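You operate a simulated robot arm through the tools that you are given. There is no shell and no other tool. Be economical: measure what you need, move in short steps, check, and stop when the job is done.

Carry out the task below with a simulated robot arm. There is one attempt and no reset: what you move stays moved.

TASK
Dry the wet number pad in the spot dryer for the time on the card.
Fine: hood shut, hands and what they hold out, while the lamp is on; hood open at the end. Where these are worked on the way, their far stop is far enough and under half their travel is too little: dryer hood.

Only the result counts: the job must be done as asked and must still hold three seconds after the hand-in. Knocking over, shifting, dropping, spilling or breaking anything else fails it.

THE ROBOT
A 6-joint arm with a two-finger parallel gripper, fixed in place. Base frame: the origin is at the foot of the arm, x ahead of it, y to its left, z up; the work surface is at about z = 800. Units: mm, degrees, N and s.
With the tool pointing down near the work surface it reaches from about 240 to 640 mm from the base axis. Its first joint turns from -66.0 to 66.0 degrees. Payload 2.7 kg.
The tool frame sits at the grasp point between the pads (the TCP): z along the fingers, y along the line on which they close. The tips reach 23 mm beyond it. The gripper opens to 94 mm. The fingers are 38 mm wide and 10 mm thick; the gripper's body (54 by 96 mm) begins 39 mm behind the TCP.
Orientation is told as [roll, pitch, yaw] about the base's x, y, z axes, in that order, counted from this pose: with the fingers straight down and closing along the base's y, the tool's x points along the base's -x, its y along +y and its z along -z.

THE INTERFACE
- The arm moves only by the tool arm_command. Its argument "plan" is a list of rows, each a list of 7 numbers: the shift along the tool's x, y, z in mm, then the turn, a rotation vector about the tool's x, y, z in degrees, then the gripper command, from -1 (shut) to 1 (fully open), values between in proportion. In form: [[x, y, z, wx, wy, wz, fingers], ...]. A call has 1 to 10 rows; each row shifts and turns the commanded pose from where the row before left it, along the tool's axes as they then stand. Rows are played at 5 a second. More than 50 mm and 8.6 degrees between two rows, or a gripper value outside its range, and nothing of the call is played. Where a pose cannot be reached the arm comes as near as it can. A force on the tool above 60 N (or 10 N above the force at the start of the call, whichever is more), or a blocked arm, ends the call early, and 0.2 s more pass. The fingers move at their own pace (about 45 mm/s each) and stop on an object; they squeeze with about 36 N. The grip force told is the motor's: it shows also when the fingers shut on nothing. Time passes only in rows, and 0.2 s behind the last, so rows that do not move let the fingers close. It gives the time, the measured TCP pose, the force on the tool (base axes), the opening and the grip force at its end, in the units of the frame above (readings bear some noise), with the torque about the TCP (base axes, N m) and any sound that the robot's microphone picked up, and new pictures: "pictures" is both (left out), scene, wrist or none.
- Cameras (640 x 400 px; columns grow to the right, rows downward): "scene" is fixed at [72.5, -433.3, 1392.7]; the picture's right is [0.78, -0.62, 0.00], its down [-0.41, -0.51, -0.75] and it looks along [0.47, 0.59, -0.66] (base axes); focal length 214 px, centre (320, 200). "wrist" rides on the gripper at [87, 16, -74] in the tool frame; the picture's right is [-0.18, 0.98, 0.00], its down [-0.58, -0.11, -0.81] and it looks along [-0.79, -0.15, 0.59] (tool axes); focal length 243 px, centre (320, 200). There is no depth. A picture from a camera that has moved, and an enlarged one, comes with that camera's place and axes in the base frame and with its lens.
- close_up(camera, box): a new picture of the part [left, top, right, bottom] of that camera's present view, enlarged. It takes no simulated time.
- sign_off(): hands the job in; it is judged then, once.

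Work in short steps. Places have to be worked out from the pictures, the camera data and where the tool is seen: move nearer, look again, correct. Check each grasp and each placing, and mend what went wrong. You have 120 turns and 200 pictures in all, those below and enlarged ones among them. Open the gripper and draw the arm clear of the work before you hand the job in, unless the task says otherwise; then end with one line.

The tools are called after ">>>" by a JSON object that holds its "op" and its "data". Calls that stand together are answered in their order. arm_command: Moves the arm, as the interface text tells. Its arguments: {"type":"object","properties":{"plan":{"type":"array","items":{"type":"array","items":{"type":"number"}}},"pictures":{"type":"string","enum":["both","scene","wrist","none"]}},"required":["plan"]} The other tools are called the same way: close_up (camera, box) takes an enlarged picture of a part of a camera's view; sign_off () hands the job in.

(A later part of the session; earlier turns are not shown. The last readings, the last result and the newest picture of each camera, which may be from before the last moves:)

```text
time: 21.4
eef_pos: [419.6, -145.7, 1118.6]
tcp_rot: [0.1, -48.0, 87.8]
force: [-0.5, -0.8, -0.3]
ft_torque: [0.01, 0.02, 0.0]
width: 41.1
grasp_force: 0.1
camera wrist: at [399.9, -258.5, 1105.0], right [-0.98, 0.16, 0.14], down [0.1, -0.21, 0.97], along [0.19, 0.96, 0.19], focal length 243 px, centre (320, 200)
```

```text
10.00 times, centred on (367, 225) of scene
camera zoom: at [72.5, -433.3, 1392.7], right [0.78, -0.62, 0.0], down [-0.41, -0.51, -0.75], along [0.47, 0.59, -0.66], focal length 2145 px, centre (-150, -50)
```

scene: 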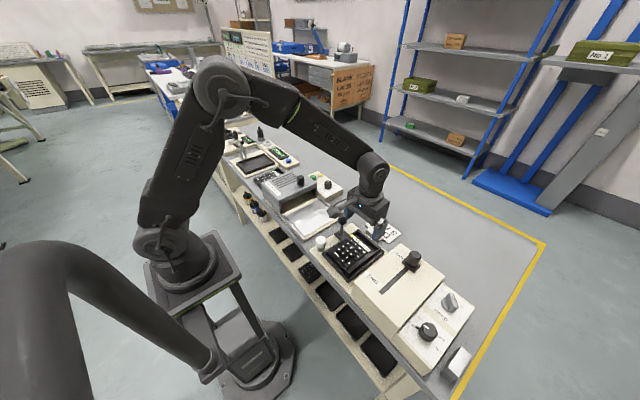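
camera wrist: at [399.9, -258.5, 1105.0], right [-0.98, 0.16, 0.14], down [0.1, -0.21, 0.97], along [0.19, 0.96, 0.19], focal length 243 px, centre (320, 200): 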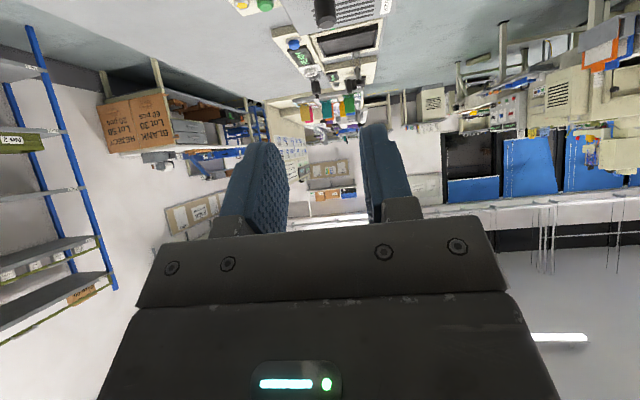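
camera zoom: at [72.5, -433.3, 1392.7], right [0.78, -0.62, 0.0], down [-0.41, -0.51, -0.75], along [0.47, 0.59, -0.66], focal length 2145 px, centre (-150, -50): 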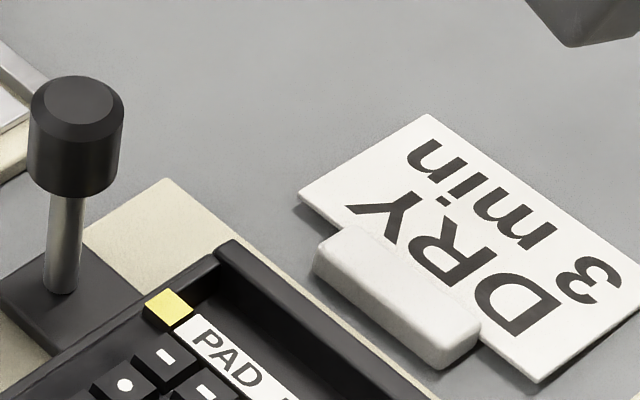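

Only the last call ran; now I level the tool and descend to z≈960 above the end wall.

>>> {"op": "arm_command", "data": {"plan": [[0, 0, 0, 0, 8, 0, -0.574], [0, 0, 0, 0, 8, 0, -0.574], [0, 0, 0, 0, 8, 0, -0.574], [0, 0, 0, 0, 8, 0, -0.574], [0, 0, 0, 0, 8, 0, -0.574], [0, 0, 0, 0, 8, 0, -0.574], [9.75, -11.5, 39.5, 0, 0, -2.2, -0.574], [9.75, -11.5, 39.5, 0, 0, 0, -0.574], [9.75, -11.5, 39.5, 0, 0, 0, -0.574], [9.75, -11.5, 39.5, 0, 0, 0, -0.574]], "pictures": "wrist"}}

>>> {"op": "close_up", "data": {"camera": "scene", "box": [335, 195, 415, 245]}}

```text
time: 23.6
eef_pos: [466.2, -185.9, 959.9]
tcp_rot: [0.0, 0.0, 89.9]
force: [-0.3, 0.7, 0.4]
ft_torque: [0.03, 0.02, 0.0]
width: 20.2
grasp_force: 0.1
camera wrist: at [449.2, -272.4, 1034.6], right [-0.98, 0.18, 0.0], down [0.11, 0.58, 0.81], along [0.15, 0.79, -0.59], focal length 243 px, centre (320, 200)
```

wrist: 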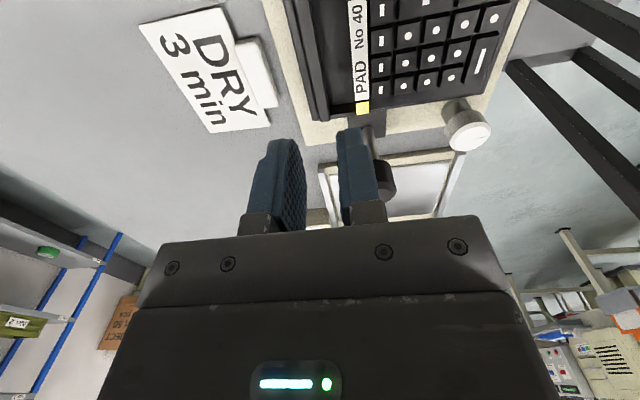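

```text
8.00 times, centred on (375, 220) of scene
camera zoom: at [72.5, -433.3, 1392.7], right [0.78, -0.62, 0.0], down [-0.41, -0.51, -0.75], along [0.47, 0.59, -0.66], focal length 1716 px, centre (-120, 40)
```

zoom: 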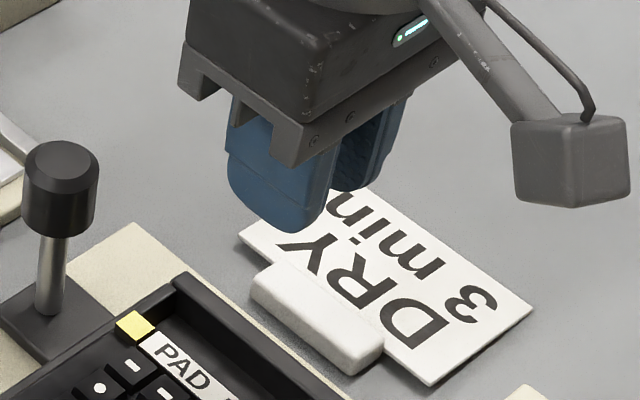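

>>> {"op": "close_up", "data": {"camera": "wrist", "box": [250, 0, 410, 140]}}

```text
2.86 times, centred on (330, 70) of wrist
camera zoom: at [449.2, -272.4, 1034.6], right [-0.98, 0.18, 0.0], down [0.11, 0.58, 0.81], along [0.15, 0.79, -0.59], focal length 693 px, centre (291, 571)
```

zoom: 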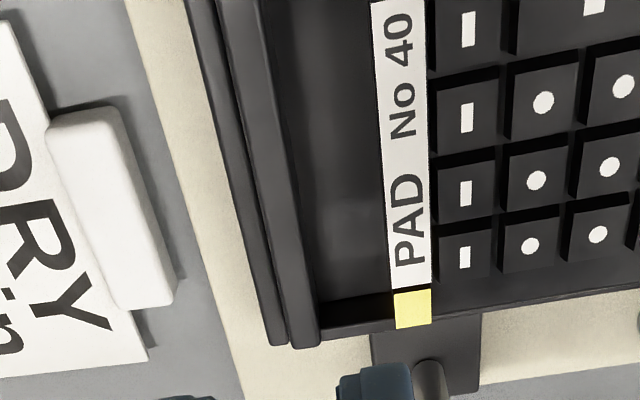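

>>> {"op": "close_up", "data": {"camera": "wrist", "box": [294, 50, 358, 90]}}

>>> {"op": "close_up", "data": {"camera": "scene", "box": [356, 228, 388, 248]}}

```text
10.00 times, centred on (326, 70) of wrist
camera zoom: at [449.2, -272.4, 1034.6], right [-0.98, 0.18, 0.0], down [0.11, 0.58, 0.81], along [0.15, 0.79, -0.59], focal length 2426 px, centre (260, 1500)
```

zoom: 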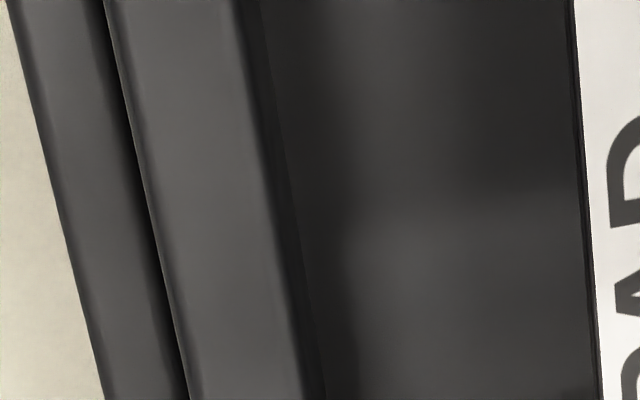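

```text
16.00 times, centred on (372, 238) of scene
camera zoom: at [72.5, -433.3, 1392.7], right [0.78, -0.62, 0.0], down [-0.41, -0.51, -0.75], along [0.47, 0.59, -0.66], focal length 3432 px, centre (-512, -408)
```

zoom: 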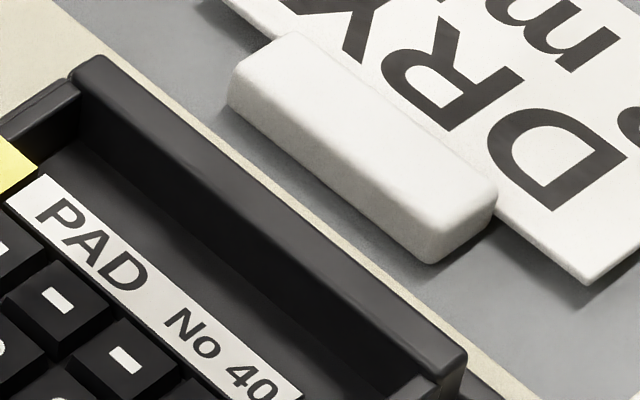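

Wall is at x≈465–475 (recess 442–465), with a lower nest lip (~z 825) outside. I shift +3 mm in x and descend to z≈880 to check.

>>> {"op": "arm_command", "data": {"plan": [[0, -3, 40, 0, 0, 0, -0.53], [0, 0, 39, 0, 0, 0, -0.53], [0, 0, 0, 0, 0, 0, -0.53]], "pictures": "none"}}

>>> {"op": "close_up", "data": {"camera": "scene", "box": [340, 200, 404, 250]}}

>>> {"op": "close_up", "data": {"camera": "wrist", "box": [200, 60, 440, 210]}}

```text
time: 24.4
eef_pos: [468.7, -186.1, 881.9]
tcp_rot: [0.0, 0.1, 90.0]
force: [0.3, 0.3, -0.5]
ft_torque: [-0.01, 0.0, 0.01]
width: 21.8
grasp_force: 0.0
```

```text
8.00 times, centred on (372, 225) of scene
camera zoom: at [72.5, -433.3, 1392.7], right [0.78, -0.62, 0.0], down [-0.41, -0.51, -0.75], along [0.47, 0.59, -0.66], focal length 1716 px, centre (-96, 0)
```

zoom: 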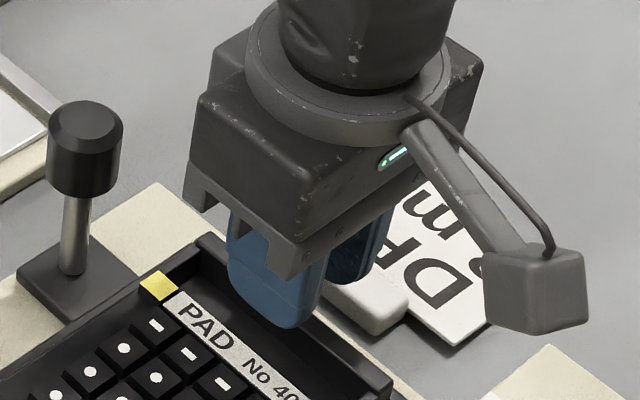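

```text
2.67 times, centred on (320, 135) of wrist
camera zoom: at [452.0, -272.3, 956.5], right [-0.98, 0.18, 0.0], down [0.11, 0.58, 0.81], along [0.15, 0.79, -0.59], focal length 647 px, centre (320, 373)
```

zoom: 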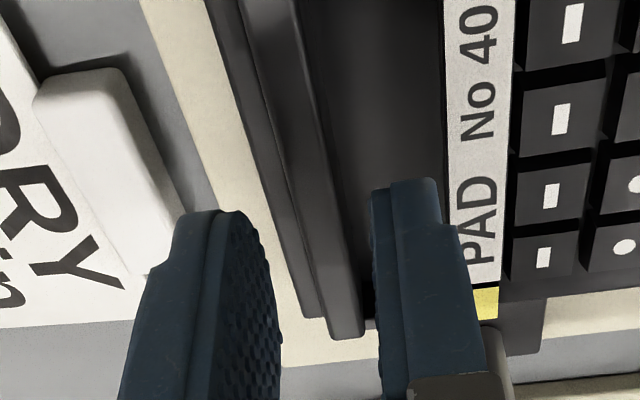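

Fingers straddle the wall: inner finger above the recess, outer beyond the wall. Descend gently.

>>> {"op": "arm_command", "data": {"plan": [[0, 0, 12, 0, 0, 0, -0.53], [0, 0, 10, 0, 0, 0, -0.53], [0, 0, 7, 0, 0, 0, -0.53], [0, 0, 0, 0, 0, 0, -0.53]], "pictures": "none"}}

>>> {"op": "close_up", "data": {"camera": "wrist", "box": [200, 60, 440, 210]}}

>>> {"op": "close_up", "data": {"camera": "scene", "box": [350, 210, 390, 240]}}

```text
time: 25.4
eef_pos: [468.5, -187.4, 853.4]
tcp_rot: [0.0, -0.1, 90.0]
force: [-0.5, -0.1, -0.1]
ft_torque: [-0.01, 0.0, -0.01]
width: 21.9
grasp_force: 0.1
```

```text
2.67 times, centred on (320, 135) of wrist
camera zoom: at [452.8, -273.3, 927.2], right [-0.98, 0.18, 0.0], down [0.11, 0.58, 0.81], along [0.15, 0.79, -0.59], focal length 647 px, centre (320, 373)
```

zoom: 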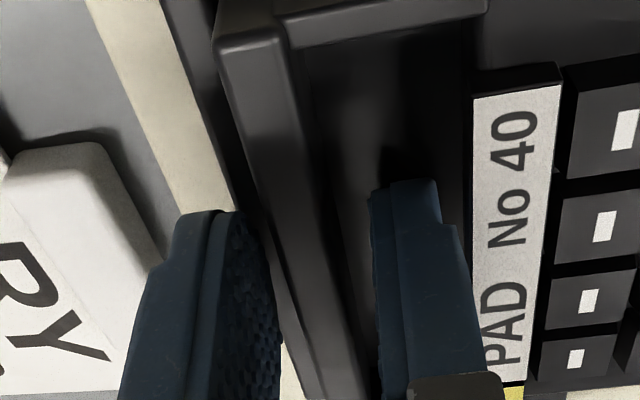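

```text
13.33 times, centred on (370, 225) of scene
camera zoom: at [72.5, -433.3, 1392.7], right [0.78, -0.62, 0.0], down [-0.41, -0.51, -0.75], along [0.47, 0.59, -0.66], focal length 2860 px, centre (-347, -133)
```

zoom: 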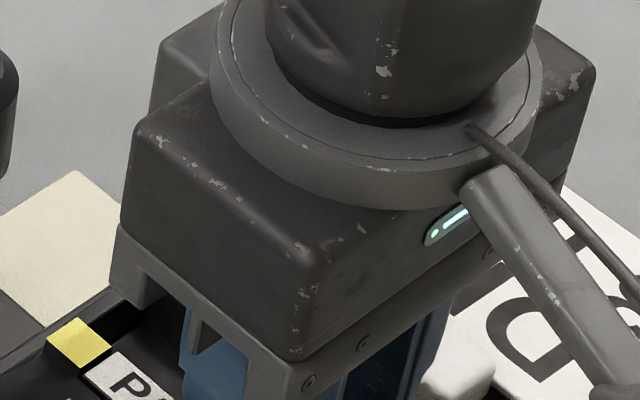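

No contact; fingers straddle the wall. Close the gripper.

>>> {"op": "arm_command", "data": {"plan": [[0, 0, 0, 0, 0, 0, -1], [0, 0, 0, 0, 0, 0, -1], [0, 0, 0, 0, 0, 0, -1], [0, 0, 0, 0, 0, 0, -1]], "pictures": "none"}}

>>> {"op": "close_up", "data": {"camera": "wrist", "box": [200, 60, 440, 210]}}

```text
time: 26.4
eef_pos: [469.8, -186.0, 853.8]
tcp_rot: [0.0, 0.0, 90.0]
force: [0.6, 0.2, 0.3]
ft_torque: [-0.04, -0.02, 0.01]
width: 9.4
grasp_force: 35.6
```

```text
2.67 times, centred on (320, 135) of wrist
camera zoom: at [452.7, -273.2, 927.2], right [-0.98, 0.18, 0.0], down [0.11, 0.58, 0.81], along [0.15, 0.79, -0.59], focal length 647 px, centre (320, 373)
```

zoom: 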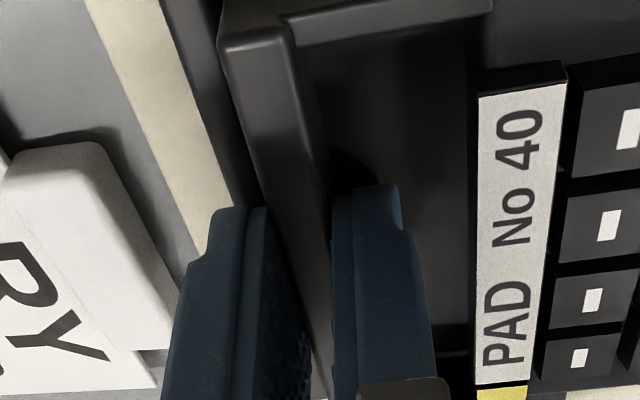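

Gripped the 9.4 mm wall. Lift gently by 12 mm and check.

>>> {"op": "arm_command", "data": {"plan": [[0, 0, -3, 0, 0, 0, -1], [0, 0, -3, 0, 0, 0, -1], [0, 0, -3, 0, 0, 0, -1], [0, 0, -3, 0, 0, 0, -1], [0, 0, 0, 0, 0, 0, -1]], "pictures": "none"}}

>>> {"op": "close_up", "data": {"camera": "scene", "box": [310, 205, 406, 285]}}

```text
time: 27.6
eef_pos: [470.4, -185.1, 866.0]
tcp_rot: [0.1, -0.1, 90.0]
force: [-0.2, 0.0, 0.2]
ft_torque: [-0.01, -0.04, -0.01]
width: 9.5
grasp_force: 35.6
```

```text
5.00 times, centred on (358, 245) of scene
camera zoom: at [72.5, -433.3, 1392.7], right [0.78, -0.62, 0.0], down [-0.41, -0.51, -0.75], along [0.47, 0.59, -0.66], focal length 1072 px, centre (130, -25)
```

zoom: 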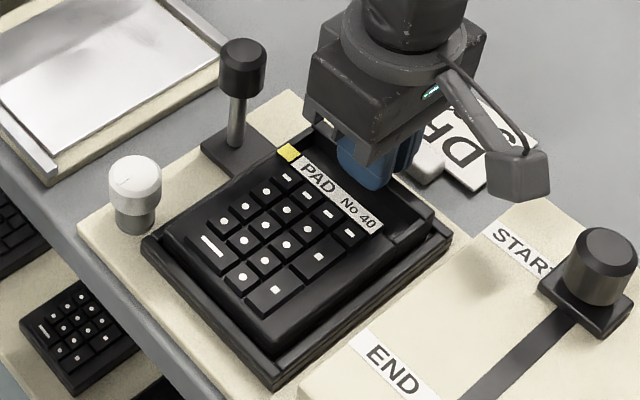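

>>> {"op": "arm_command", "data": {"plan": [[0, 0, -8, 0, 0, 0, -1], [0, 0, -8, 0, 0, 0, -1], [0, 0, -8, 0, 0, 0, -1], [0, 0, -8, 0, 0, 0, -1], [0, 0, 0, 0, 0, 0, -1]], "pictures": "wrist"}}

>>> {"op": "close_up", "data": {"camera": "scene", "box": [310, 205, 406, 285]}}

```text
time: 28.8
eef_pos: [469.8, -185.1, 898.3]
tcp_rot: [0.0, 0.0, 89.9]
force: [0.1, -0.5, -1.3]
ft_torque: [-0.01, -0.08, 0.0]
width: 9.4
grasp_force: 36.3
camera wrist: at [454.0, -272.3, 973.0], right [-0.98, 0.18, 0.0], down [0.11, 0.58, 0.81], along [0.15, 0.79, -0.59], focal length 243 px, centre (320, 200)
```

wrist: 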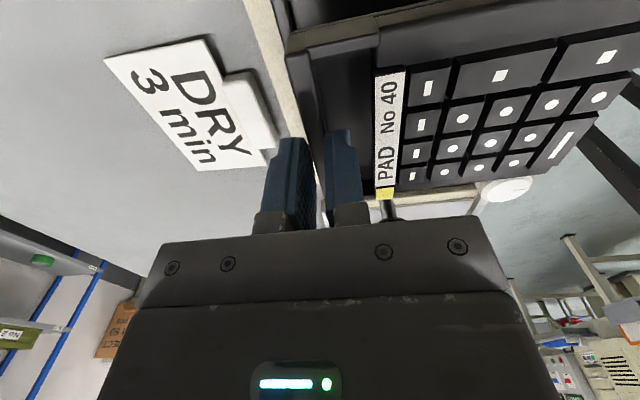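

```text
5.00 times, centred on (358, 245) of scene
camera zoom: at [72.5, -433.3, 1392.7], right [0.78, -0.62, 0.0], down [-0.41, -0.51, -0.75], along [0.47, 0.59, -0.66], focal length 1072 px, centre (130, -25)
```

zoom: 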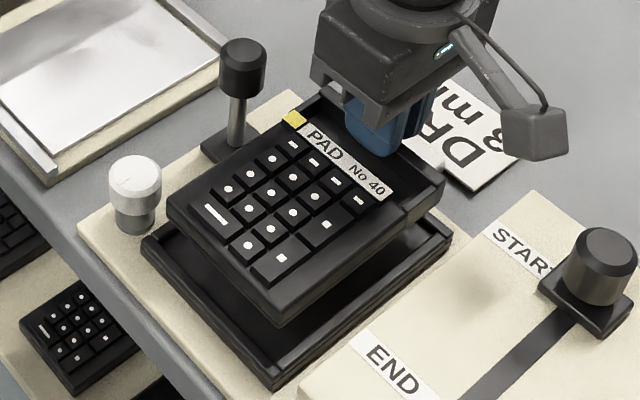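

The pad is held level. Raise it well above the lever knob (top ≈920) and carry it toward the dryer bed (bed centre x≈405, y≈35).

>>> {"op": "arm_command", "data": {"plan": [[0, 0, -25, 0, 0, 0, -1], [0, 0, -30, 0, 0, 0, -1], [0, 0, -30, 0, 0, 0, -1], [0, 0, -15, 0, 0, 0, -1], [-25, 0, 0, 0, 0, 0, -1], [-30, 0, 0, 0, 0, 0, -1], [-35, 0, 0, 0, 0, 0, -1], [-35, 0, 0, 0, 0, 0, -1], [-35, 0, 0, 0, 0, 0, -1], [-30, 0, 0, 0, 0, 0, -1]], "pictures": "none"}}

>>> {"op": "arm_command", "data": {"plan": [[-22, 0, 0, 0, 0, 0, -1], [-16, 0, 0, 0, 0, 0, -1], [0, 0, 0, 0, 0, 0, -1]], "pictures": "both"}}

```text
time: 31.0
eef_pos: [469.3, 5.5, 998.9]
tcp_rot: [0.0, 0.0, 90.0]
force: [0.1, -0.1, -1.5]
ft_torque: [-0.01, -0.07, 0.04]
width: 9.5
grasp_force: 35.6
```

```text
time: 31.8
eef_pos: [471.7, 43.4, 997.6]
tcp_rot: [0.1, 0.0, 90.0]
force: [-1.3, 0.2, -1.4]
ft_torque: [-0.01, -0.14, 0.02]
width: 9.4
grasp_force: 35.4
camera wrist: at [453.9, -43.5, 1073.3], right [-0.98, 0.18, 0.0], down [0.11, 0.58, 0.81], along [0.15, 0.79, -0.59], focal length 243 px, centre (320, 200)
```

scene: 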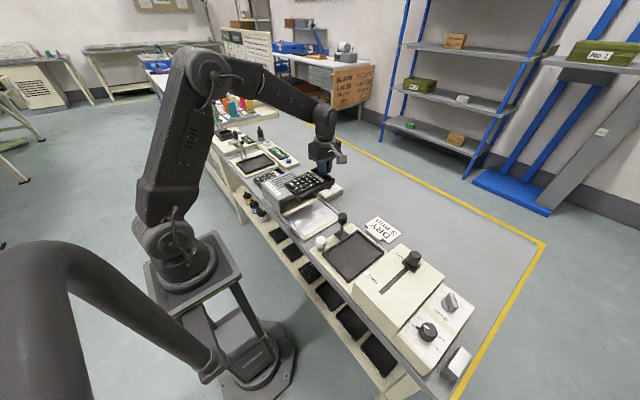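
wrist: 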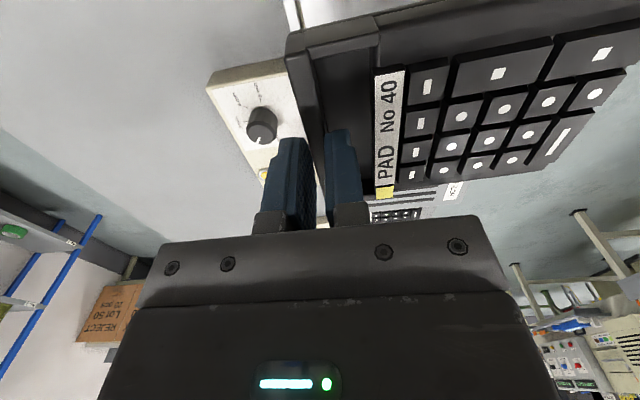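

Held well above the bed. Lower to z≈890 and check clearances.

>>> {"op": "arm_command", "data": {"plan": [[0, 0, 30, 0, 0, 0, -1], [0, 0, 30, 0, 0, 0, -1], [0, 0, 30, 0, 0, 0, -1], [0, 0, 15, 0, 0, 0, -1], [0, 0, 0, 0, 0, 0, -1]], "pictures": "none"}}

>>> {"op": "close_up", "data": {"camera": "scene", "box": [260, 150, 372, 240]}}

>>> {"op": "close_up", "data": {"camera": "wrist", "box": [200, 0, 520, 200]}}

```text
time: 33.0
eef_pos: [471.9, 42.9, 892.2]
tcp_rot: [0.0, 0.0, 90.0]
force: [0.7, -0.1, -1.6]
ft_torque: [0.01, -0.05, -0.01]
width: 9.4
grasp_force: 36.6
```

```text
4.44 times, centred on (316, 195) of scene
camera zoom: at [72.5, -433.3, 1392.7], right [0.78, -0.62, 0.0], down [-0.41, -0.51, -0.75], along [0.47, 0.59, -0.66], focal length 953 px, centre (338, 222)
```

zoom: 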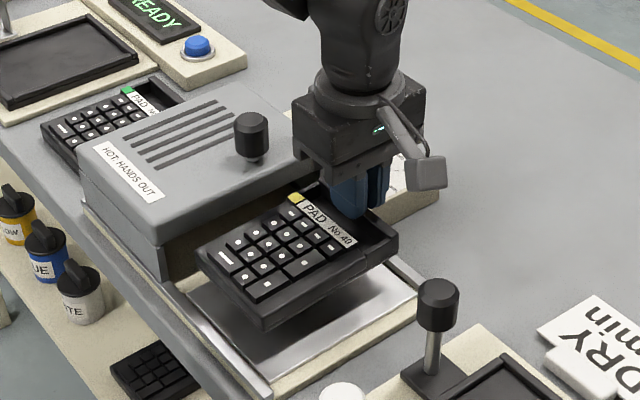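

```text
2.00 times, centred on (360, 100) of wrist
camera zoom: at [455.5, -44.1, 967.0], right [-0.98, 0.18, 0.0], down [0.11, 0.58, 0.81], along [0.15, 0.79, -0.59], focal length 485 px, centre (240, 400)
```

zoom: 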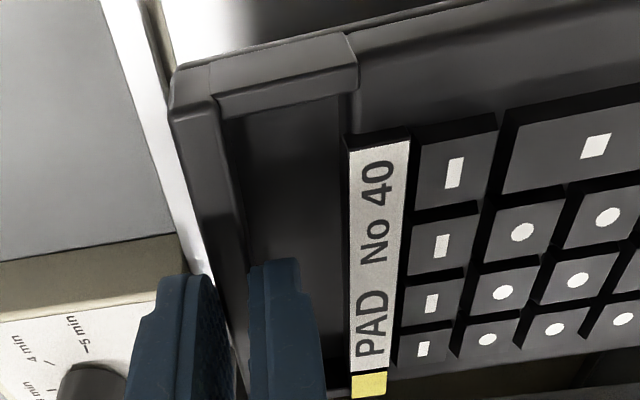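

Clear of hood, lever and panel. I shift slightly (-x 4, -y 4) and lower in small steps, watching force.

>>> {"op": "arm_command", "data": {"plan": [[4, 4, 8, 0, 0, 0, -1], [0, 0, 8, 0, 0, 0, -1], [0, 0, 6, 0, 0, 0, -1], [0, 0, 3, 0, 0, 0, -1], [0, 0, 3, 0, 0, 0, -1], [0, 0, 3, 0, 0, 0, -1], [0, 0, 3, 0, 0, 0, -1], [0, 0, 0, 0, 0, 0, -1]], "pictures": "none"}}

>>> {"op": "close_up", "data": {"camera": "scene", "box": [260, 150, 372, 240]}}

```text
time: 34.8
eef_pos: [466.0, 39.9, 858.1]
tcp_rot: [0.1, -0.1, 90.0]
force: [-1.6, 0.8, 4.5]
ft_torque: [-0.06, 0.01, 0.03]
width: 9.4
grasp_force: 36.3
```

```text
4.44 times, centred on (316, 195) of scene
camera zoom: at [72.4, -433.2, 1392.7], right [0.78, -0.62, 0.0], down [-0.41, -0.51, -0.75], along [0.47, 0.59, -0.66], focal length 953 px, centre (338, 222)
```

zoom: 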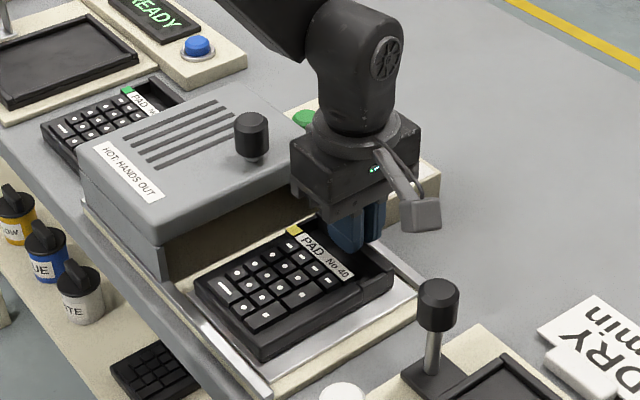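

The force turned upward (+4.5 N): pad rests on the bed. Open to 22 mm and check before lifting away.

>>> {"op": "arm_command", "data": {"plan": [[0, 0, 0.5, 0, 0, 0, -0.53], [0, 0, 0, 0, 0, 0, -0.53], [0, 0, 0, 0, 0, 0, -0.53]], "pictures": "none"}}

>>> {"op": "close_up", "data": {"camera": "wrist", "box": [200, 0, 520, 200]}}

```text
time: 35.6
eef_pos: [466.8, 39.7, 857.9]
tcp_rot: [0.1, 0.0, 89.9]
force: [-0.2, -0.7, 0.6]
ft_torque: [-0.02, 0.05, -0.03]
width: 21.8
grasp_force: 0.1
```

```text
2.00 times, centred on (360, 100) of wrist
camera zoom: at [450.0, -47.3, 932.6], right [-0.98, 0.18, 0.0], down [0.11, 0.58, 0.81], along [0.15, 0.79, -0.59], focal length 485 px, centre (240, 400)
```

zoom: 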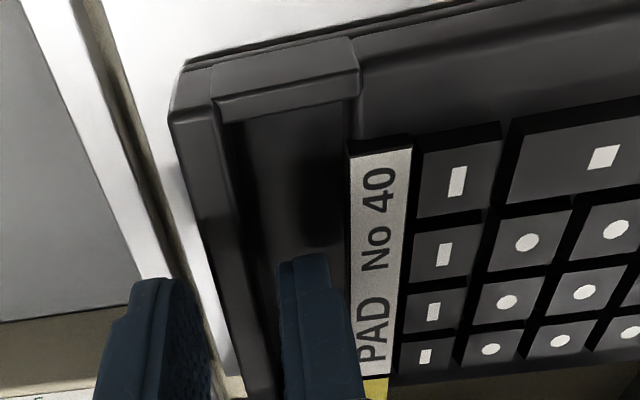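

Pad released on the bed. Lift straight up, then go over the timer dial at about (549,110).

>>> {"op": "arm_command", "data": {"plan": [[0, 0, -15, 0, 0, 0, -0.53], [0, 0, -25, 0, 0, 0, -0.53], [0, 0, -40, 0, 0, 0, -0.53], [0, 0, -20, 0, 0, 0, 0.2], [-35, -41, 0, 0, 0, 0, 0.2], [-35, -31, 0, 0, 0, 0, 0.2], [0, -10, 0, 0, 0, 0, 0.2], [0, 0, 0, 0, 0, 0, 0.2]], "pictures": "wrist"}}

>>> {"op": "close_up", "data": {"camera": "scene", "box": [270, 140, 382, 240]}}

>>> {"op": "close_up", "data": {"camera": "wrist", "box": [220, 0, 420, 125]}}

```text
refused: row 5 steps farther than a row can; nothing moved
```

```text
4.00 times, centred on (326, 190) of scene
camera zoom: at [72.5, -433.3, 1392.7], right [0.78, -0.62, 0.0], down [-0.41, -0.51, -0.75], along [0.47, 0.59, -0.66], focal length 858 px, centre (296, 240)
```

zoom: 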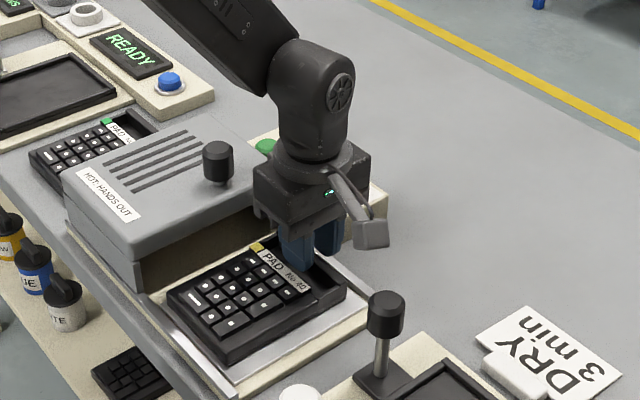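

```text
3.20 times, centred on (320, 62) of wrist
camera zoom: at [450.0, -47.3, 932.6], right [-0.98, 0.18, 0.0], down [0.11, 0.58, 0.81], along [0.15, 0.79, -0.59], focal length 776 px, centre (320, 640)
```

zoom: 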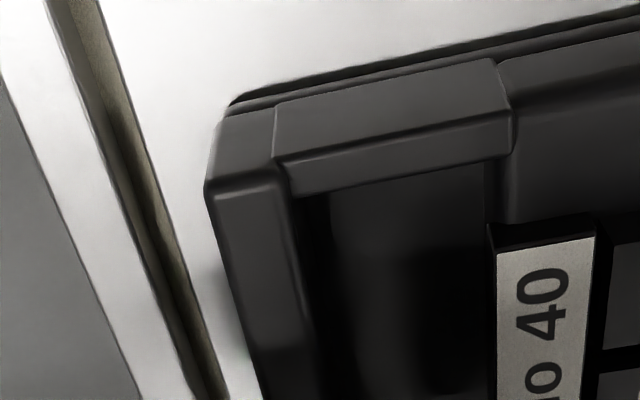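

Split the diagonal step finer.

>>> {"op": "arm_command", "data": {"plan": [[0, 0, -15, 0, 0, 0, -0.53], [0, 0, -25, 0, 0, 0, -0.53], [0, 0, -40, 0, 0, 0, -0.53], [0, 0, -20, 0, 0, 0, 0.2], [-20, -27, 0, 0, 0, 0, 0.2], [-25, -27, 0, 0, 0, 0, 0.2], [-25, -28, 0, 0, 0, 0, 0.2], [0, 0, 0, 0, 0, 0, 0.2]], "pictures": "wrist"}}

```text
time: 37.4
eef_pos: [549.3, 109.0, 956.7]
tcp_rot: [0.0, -0.1, 90.0]
force: [0.4, -0.3, -0.6]
ft_torque: [0.0, 0.02, -0.01]
width: 56.4
grasp_force: 0.0
camera wrist: at [532.1, 23.0, 1031.3], right [-0.98, 0.18, 0.0], down [0.11, 0.58, 0.81], along [0.15, 0.79, -0.59], focal length 243 px, centre (320, 200)
```

wrist: 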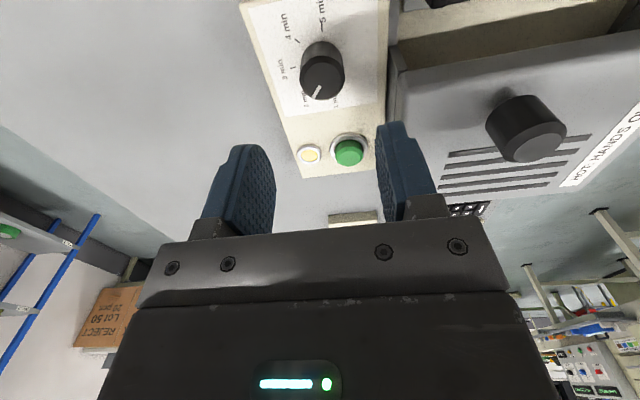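

>>> {"op": "close_up", "data": {"camera": "wrist", "box": [260, 10, 420, 180]}}

>>> {"op": "close_up", "data": {"camera": "scene", "box": [260, 140, 372, 240]}}

```text
2.35 times, centred on (340, 95) of wrist
camera zoom: at [532.1, 23.0, 1031.3], right [-0.98, 0.18, 0.0], down [0.11, 0.58, 0.81], along [0.15, 0.79, -0.59], focal length 571 px, centre (273, 447)
```

zoom: 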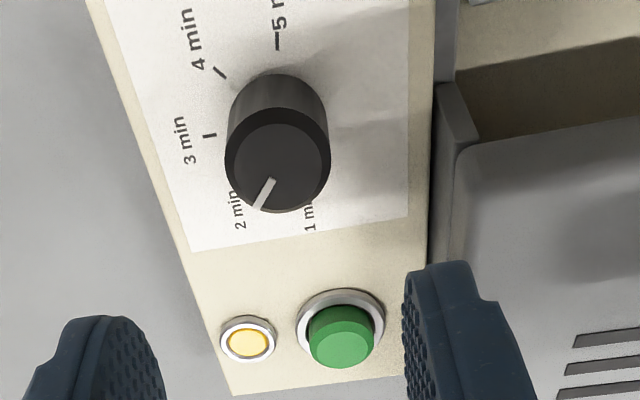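

```text
4.00 times, centred on (316, 190) of scene
camera zoom: at [72.5, -433.2, 1392.7], right [0.78, -0.62, 0.0], down [-0.41, -0.51, -0.75], along [0.47, 0.59, -0.66], focal length 858 px, centre (336, 240)
```

zoom: 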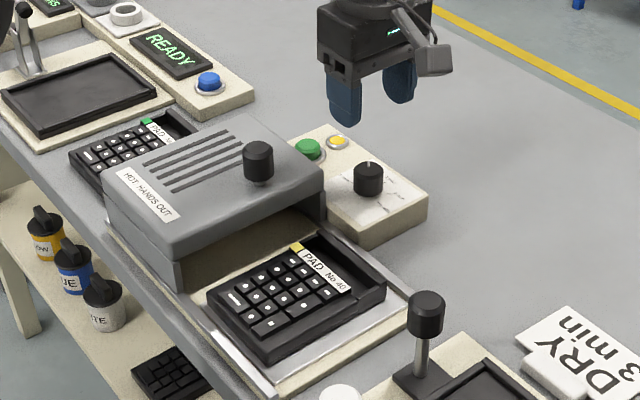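

Dial refined to (547.5,110.5), top z≈858, pointing at 2; button top ≈(534.5,196,850). Narrow the fingers a bit and descend over the dial.

>>> {"op": "arm_command", "data": {"plan": [[-1.5, 1.8, 20, 0, 0, 0, -0.02], [0, 0, 30, 0, 0, 0, -0.02], [0, 0, 20, 0, 0, 0, -0.02], [0, 0, 10, 0, 0, 0, -0.02], [0, 0, 8, 0, 0, 0, -0.02], [0, 0, 7, 0, 0, 0, -0.02], [0, 0, 0, 0, 0, 0, -0.02]], "pictures": "none"}}

>>> {"op": "close_up", "data": {"camera": "wrist", "box": [220, 0, 420, 200]}}

>>> {"op": "close_up", "data": {"camera": "scene", "box": [300, 150, 380, 215]}}

```text
time: 39.0
eef_pos: [546.8, 110.5, 863.4]
tcp_rot: [0.0, 0.0, 90.0]
force: [-0.2, 0.3, -0.1]
ft_torque: [0.0, 0.01, -0.02]
width: 45.8
grasp_force: 0.0
```

```text
2.00 times, centred on (320, 100) of wrist
camera zoom: at [530.4, 23.8, 938.0], right [-0.98, 0.18, 0.0], down [0.11, 0.58, 0.81], along [0.15, 0.79, -0.59], focal length 485 px, centre (320, 400)
```

zoom: 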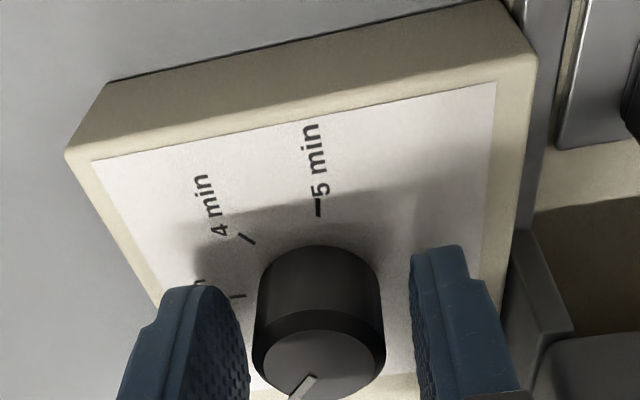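

```text
6.15 times, centred on (340, 182) of scene
camera zoom: at [72.5, -433.3, 1392.7], right [0.78, -0.62, 0.0], down [-0.41, -0.51, -0.75], along [0.47, 0.59, -0.66], focal length 1320 px, centre (197, 308)
```

zoom: 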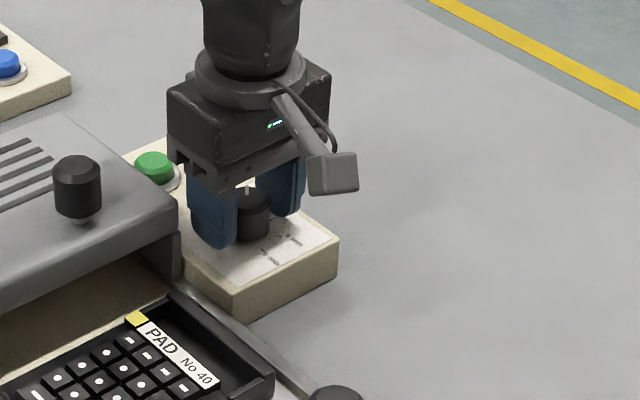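

>>> {"op": "arm_command", "data": {"plan": [[0, -1.5, 2, 0, 0, 0, -0.2], [0, 0, 0, 0, 0, 0, -1], [0, 0, 0, 0, 0, 0, -1], [0, 0, 0, 0, 0, 0, -1]], "pictures": "none"}}

```text
time: 40.0
eef_pos: [546.7, 111.2, 860.7]
tcp_rot: [0.1, 0.0, 90.1]
force: [-12.9, -0.1, 5.8]
ft_torque: [0.06, 0.11, -0.01]
width: 32.0
grasp_force: 45.2
```

Gripped the dial (32 mm) with a slight sideways load; relieve it 1.5 mm and turn clockwise 50° (2→3).

>>> {"op": "arm_command", "data": {"plan": [[0, 1.5, 0, 0, 0, 0, -1], [0, 0, 0, 0, 0, 7, -1], [0, 0, 0, 0, 0, 7, -1], [0, 0, 0, 0, 0, 7, -1], [0, 0, 0, 0, 0, 7, -1], [0, 0, 0, 0, 0, 7, -1], [0, 0, 0, 0, 0, 7, -1], [0, 0, 0, 0, 0, 7, -1], [0, 0, 0, 0, 0, 1, -1], [0, 0, 0, 0, 0, 0, -1]], "pictures": "none"}}

>>> {"op": "close_up", "data": {"camera": "wrist", "box": [220, 0, 420, 200]}}

>>> {"op": "close_up", "data": {"camera": "scene", "box": [328, 170, 360, 195]}}

```text
time: 42.2
eef_pos: [546.5, 110.0, 860.9]
tcp_rot: [0.1, -0.1, 39.9]
force: [16.8, -5.3, 1.1]
ft_torque: [-0.55, 0.96, 0.0]
width: 31.7
grasp_force: 45.0
```

```text
2.00 times, centred on (320, 100) of wrist
camera zoom: at [470.4, 66.9, 935.7], right [-0.49, 0.87, 0.0], down [0.51, 0.29, 0.81], along [0.7, 0.4, -0.59], focal length 485 px, centre (320, 400)
```

zoom: 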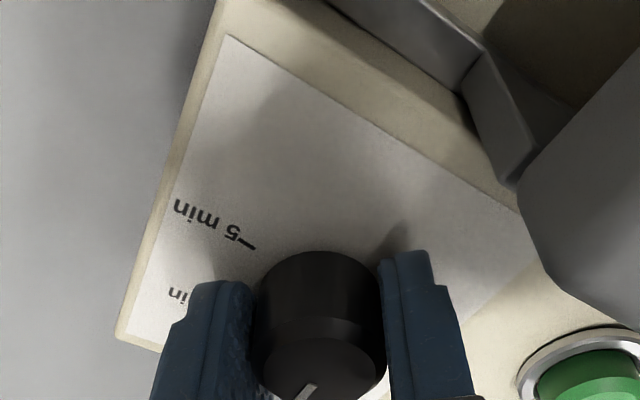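

```text
16.00 times, centred on (344, 182) of scene
camera zoom: at [72.9, -433.4, 1392.7], right [0.78, -0.62, 0.0], down [-0.41, -0.51, -0.75], along [0.47, 0.59, -0.66], focal length 3432 px, centre (-64, 480)
```

zoom: 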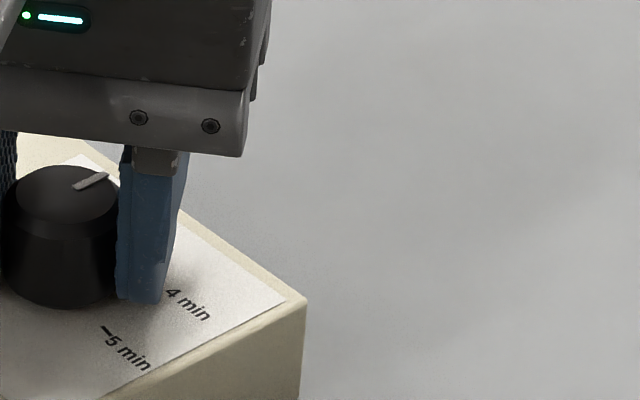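

The dial followed. Release and rise to read it.

>>> {"op": "arm_command", "data": {"plan": [[0, 0, 0, 0, 0, 0, -0.05], [0, 0, 0, 0, 0, 0, -0.05], [0, 0, -20, 0, 0, 0, -0.05], [0, 0, -40, 0, 0, 0, -0.05], [0, 0, -35, 0, 0, 0, -0.05], [0, 0, 0, 0, 0, 0, -0.05]], "pictures": "none"}}

>>> {"op": "close_up", "data": {"camera": "wrist", "box": [220, 0, 420, 125]}}

>>> {"op": "close_up", "data": {"camera": "scene", "box": [328, 170, 360, 195]}}

```text
time: 43.6
eef_pos: [545.8, 110.5, 956.9]
tcp_rot: [0.1, 0.0, 40.0]
force: [0.6, 0.2, -0.4]
ft_torque: [0.0, -0.02, 0.03]
width: 44.7
grasp_force: 0.1
```

```text
3.20 times, centred on (320, 62) of wrist
camera zoom: at [469.5, 66.9, 1030.4], right [-0.49, 0.87, 0.0], down [0.52, 0.29, 0.81], along [0.7, 0.4, -0.59], focal length 776 px, centre (320, 640)
```

zoom: 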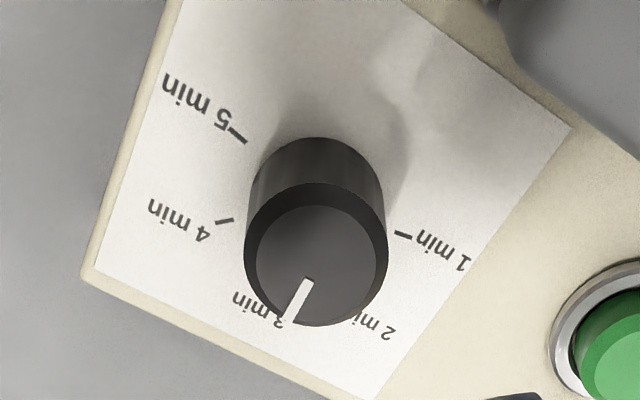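

```text
16.00 times, centred on (344, 182) of scene
camera zoom: at [72.5, -433.3, 1392.7], right [0.78, -0.62, 0.0], down [-0.41, -0.51, -0.75], along [0.47, 0.59, -0.66], focal length 3432 px, centre (-64, 480)
```

zoom: 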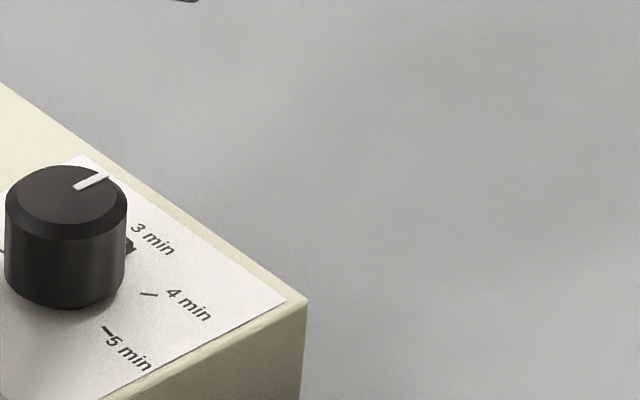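

Dial mark now points at 3 min. Next the hood knob (432,136, top 922): rise, turn to yaw 0, and move above it.

>>> {"op": "arm_command", "data": {"plan": [[0, 0, -35, 0, 0, 0, 0.2], [0, 0, 0, 0, 0, 8, 0.2], [0, 0, 0, 0, 0, 8, 0.2], [0, 0, 0, 0, 0, 8, 0.2], [0, 0, 0, 0, 0, 8, 0.2], [0, 0, 0, 0, 0, 8, 0.2], [40, 9, 0, 0, 0, 0, 0.2], [40, 9, 0, 0, 0, 0, 0.2], [34, 8, 0, 0, 0, 0, 0.2], [0, 0, 0, 0, 0, 0, 0.2]], "pictures": "wrist"}}

>>> {"op": "close_up", "data": {"camera": "scene", "box": [270, 140, 366, 220]}}

```text
time: 45.8
eef_pos: [432.6, 136.2, 991.3]
tcp_rot: [0.0, 0.1, 0.0]
force: [-0.3, -0.8, -0.4]
ft_torque: [0.01, 0.02, 0.01]
width: 56.3
grasp_force: 0.0
camera wrist: at [347.1, 151.9, 1066.0], right [0.18, 0.98, 0.0], down [0.58, -0.11, 0.81], along [0.79, -0.15, -0.59], focal length 243 px, centre (320, 200)
```

wrist: 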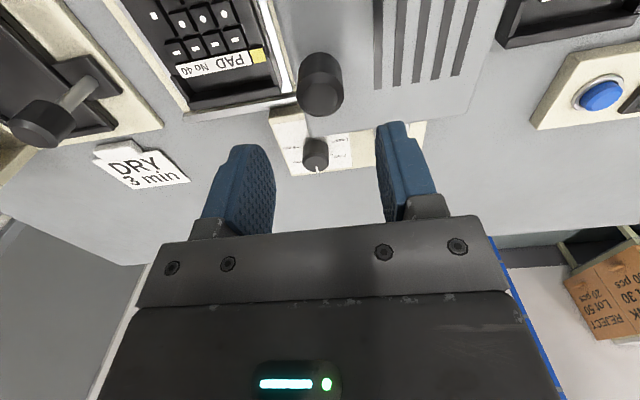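

```text
5.00 times, centred on (318, 180) of scene
camera zoom: at [72.5, -433.3, 1392.7], right [0.78, -0.62, 0.0], down [-0.41, -0.51, -0.75], along [0.47, 0.59, -0.66], focal length 1072 px, centre (330, 300)
```

zoom: 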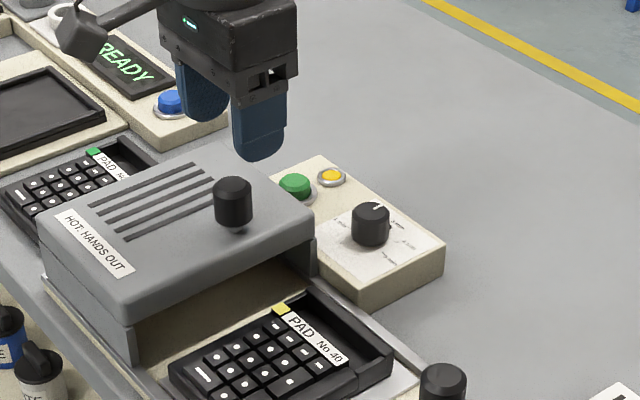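

The dial mark looks different in this view; check it.

>>> {"op": "close_up", "data": {"camera": "scene", "box": [308, 168, 348, 193]}}

>>> {"op": "close_up", "data": {"camera": "wrist", "box": [270, 120, 370, 180]}}

```text
16.00 times, centred on (328, 180) of scene
camera zoom: at [72.5, -433.3, 1392.7], right [0.78, -0.62, 0.0], down [-0.41, -0.51, -0.75], along [0.47, 0.59, -0.66], focal length 3432 px, centre (192, 512)
```

zoom: 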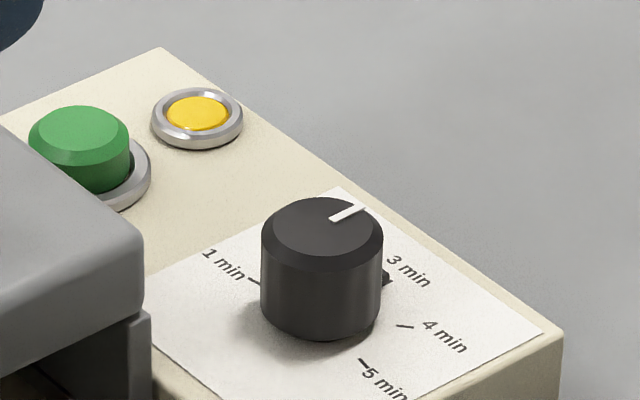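

```text
6.40 times, centred on (320, 150) of wrist
camera zoom: at [347.1, 151.9, 1066.0], right [0.18, 0.98, 0.0], down [0.58, -0.11, 0.81], along [0.79, -0.15, -0.59], focal length 1553 px, centre (320, 520)
```

zoom: 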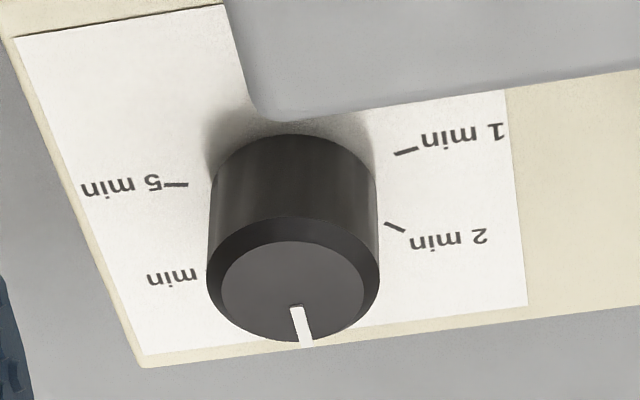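

The dial still points at 3. Descend over the hood knob and grip it.

>>> {"op": "arm_command", "data": {"plan": [[0, -1.5, 30, 0, 0, 0, 0.1], [0, 0, 20, 0, 0, 0, 0.1], [0, 0, 10, 0, 0, 0, 0.1], [0, 0, 6, 0, 0, 0, 0.1], [0, 0, 0, 0, 0, 0, -1], [0, 0, 0, 0, 0, 0, -1], [0, 0, 0, 0, 0, 0, -1]], "pictures": "none"}}

>>> {"op": "close_up", "data": {"camera": "scene", "box": [270, 140, 366, 220]}}

```text
time: 47.4
eef_pos: [433.2, 134.5, 926.1]
tcp_rot: [0.0, 0.0, 0.0]
force: [-0.6, 2.4, -2.7]
ft_torque: [-0.31, -0.65, 0.04]
width: 29.7
grasp_force: 45.2
```

```text
5.00 times, centred on (318, 180) of scene
camera zoom: at [72.5, -433.2, 1392.8], right [0.78, -0.62, 0.0], down [-0.41, -0.51, -0.75], along [0.47, 0.59, -0.66], focal length 1072 px, centre (330, 300)
```

zoom: 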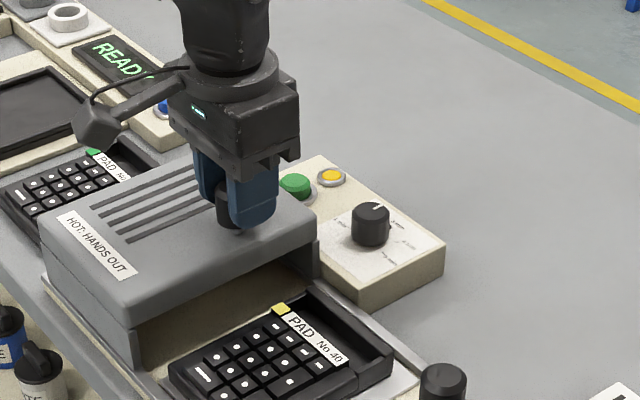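

Knob gripped. Slide the hood toward -y, a bit first.

>>> {"op": "arm_command", "data": {"plan": [[0, -6, 0, 0, 0, 0, -1], [0, -8, 0, 0, 0, 0, -1], [0, -8, 0, 0, 0, 0, -1], [0, -8, 0, 0, 0, 0, -1], [0, 0, 0, 0, 0, 0, -1]], "pictures": "none"}}

>>> {"op": "close_up", "data": {"camera": "scene", "box": [270, 140, 366, 220]}}

```text
time: 48.6
eef_pos: [432.8, 104.5, 926.1]
tcp_rot: [0.1, 0.0, 0.0]
force: [-0.1, 1.0, 7.4]
ft_torque: [-0.48, 0.34, -0.02]
width: 29.5
grasp_force: 45.4
```

```text
5.00 times, centred on (318, 180) of scene
camera zoom: at [72.4, -433.2, 1392.7], right [0.78, -0.62, 0.0], down [-0.41, -0.51, -0.75], along [0.47, 0.59, -0.66], focal length 1072 px, centre (330, 300)
```

zoom: 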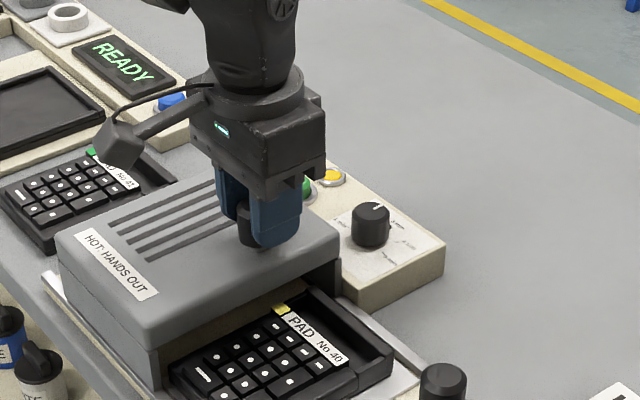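

The hood slides freely. Continue toward its stop.

>>> {"op": "arm_command", "data": {"plan": [[0, -12, 0, 0, 0, 0, -1], [0, -12, 0, 0, 0, 0, -1], [0, -12, 0, 0, 0, 0, -1], [0, -12, 0, 0, 0, 0, -1], [0, -12, 0, 0, 0, 0, -1], [0, -12, 0, 0, 0, 0, -1], [0, -12, 0, 0, 0, 0, -1], [0, -8, 0, 0, 0, 0, -1], [0, 0, 0, 0, 0, 0, -1]], "pictures": "none"}}

>>> {"op": "close_up", "data": {"camera": "scene", "box": [260, 150, 372, 240]}}

```text
time: 50.6
eef_pos: [432.1, 10.8, 926.4]
tcp_rot: [-0.1, -0.2, 0.0]
force: [-2.0, 1.3, 26.8]
ft_torque: [-0.51, 1.08, -0.1]
width: 30.0
grasp_force: 44.7
```

```text
4.44 times, centred on (316, 195) of scene
camera zoom: at [72.1, -433.2, 1392.8], right [0.78, -0.62, 0.0], down [-0.41, -0.51, -0.75], along [0.47, 0.59, -0.66], focal length 953 px, centre (338, 222)
```

zoom: 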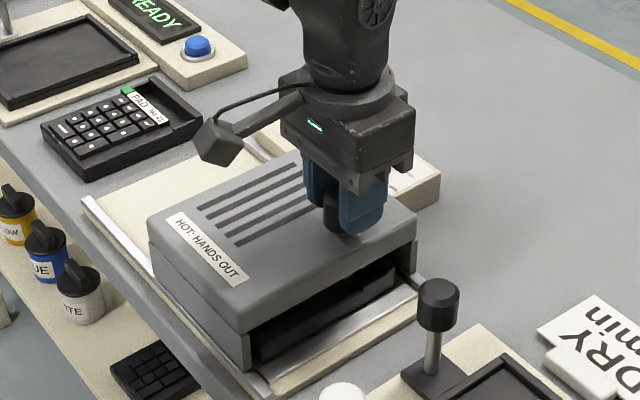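

Force shows the hood pressing up a little; I raise 1 mm and continue to the stop.

>>> {"op": "arm_command", "data": {"plan": [[0, 0, -1.2, 0, 0, 0, -1], [0, -8, 0, 0, 0, 0, -1], [0, -8, 0, 0, 0, 0, -1], [0, -8, 0, 0, 0, 0, -1], [0, 0, 0, 0, 0, 0, -1]], "pictures": "none"}}

>>> {"op": "close_up", "data": {"camera": "scene", "box": [260, 150, 372, 240]}}

```text
time: 51.8
eef_pos: [433.0, -11.6, 925.3]
tcp_rot: [-0.1, 0.0, 0.0]
force: [1.1, -1.4, 3.3]
ft_torque: [-0.47, -1.35, 0.14]
width: 29.6
grasp_force: 44.7
```

```text
4.44 times, centred on (316, 195) of scene
camera zoom: at [72.4, -433.3, 1392.7], right [0.78, -0.62, 0.0], down [-0.41, -0.51, -0.75], along [0.47, 0.59, -0.66], focal length 953 px, centre (338, 222)
```

zoom: 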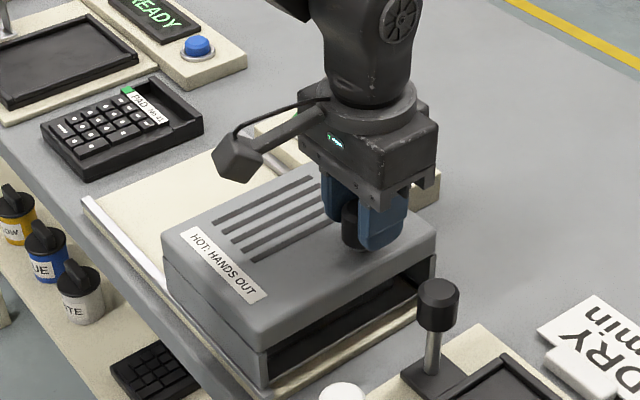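

>>> {"op": "arm_command", "data": {"plan": [[0, -4, 0, 0, 0, 0, -1], [0, -4, 0, 0, 0, 0, -1], [0, -4, 0, 0, 0, 0, -1], [0, -4, 0, 0, 0, 0, -1], [0, 0, 0, 0, 0, 0, -1]], "pictures": "none"}}

>>> {"op": "close_up", "data": {"camera": "scene", "box": [260, 150, 372, 240]}}

```text
time: 52.6
eef_pos: [432.5, -12.9, 925.4]
tcp_rot: [0.7, -0.1, 0.2]
force: [3.4, 12.7, -1.8]
ft_torque: [-0.55, 0.34, -0.1]
width: 29.7
grasp_force: 45.3
stopped in row 3: the force on the tool passed its limit at 64 N (the readings are from after the stop); the commanded pose is now the measured one
```

```text
4.44 times, centred on (316, 195) of scene
camera zoom: at [72.6, -433.0, 1392.8], right [0.78, -0.62, 0.0], down [-0.41, -0.51, -0.75], along [0.47, 0.59, -0.66], focal length 953 px, centre (338, 222)
```

zoom: 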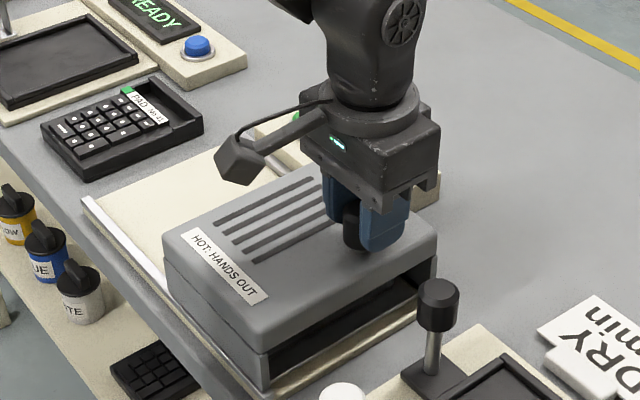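

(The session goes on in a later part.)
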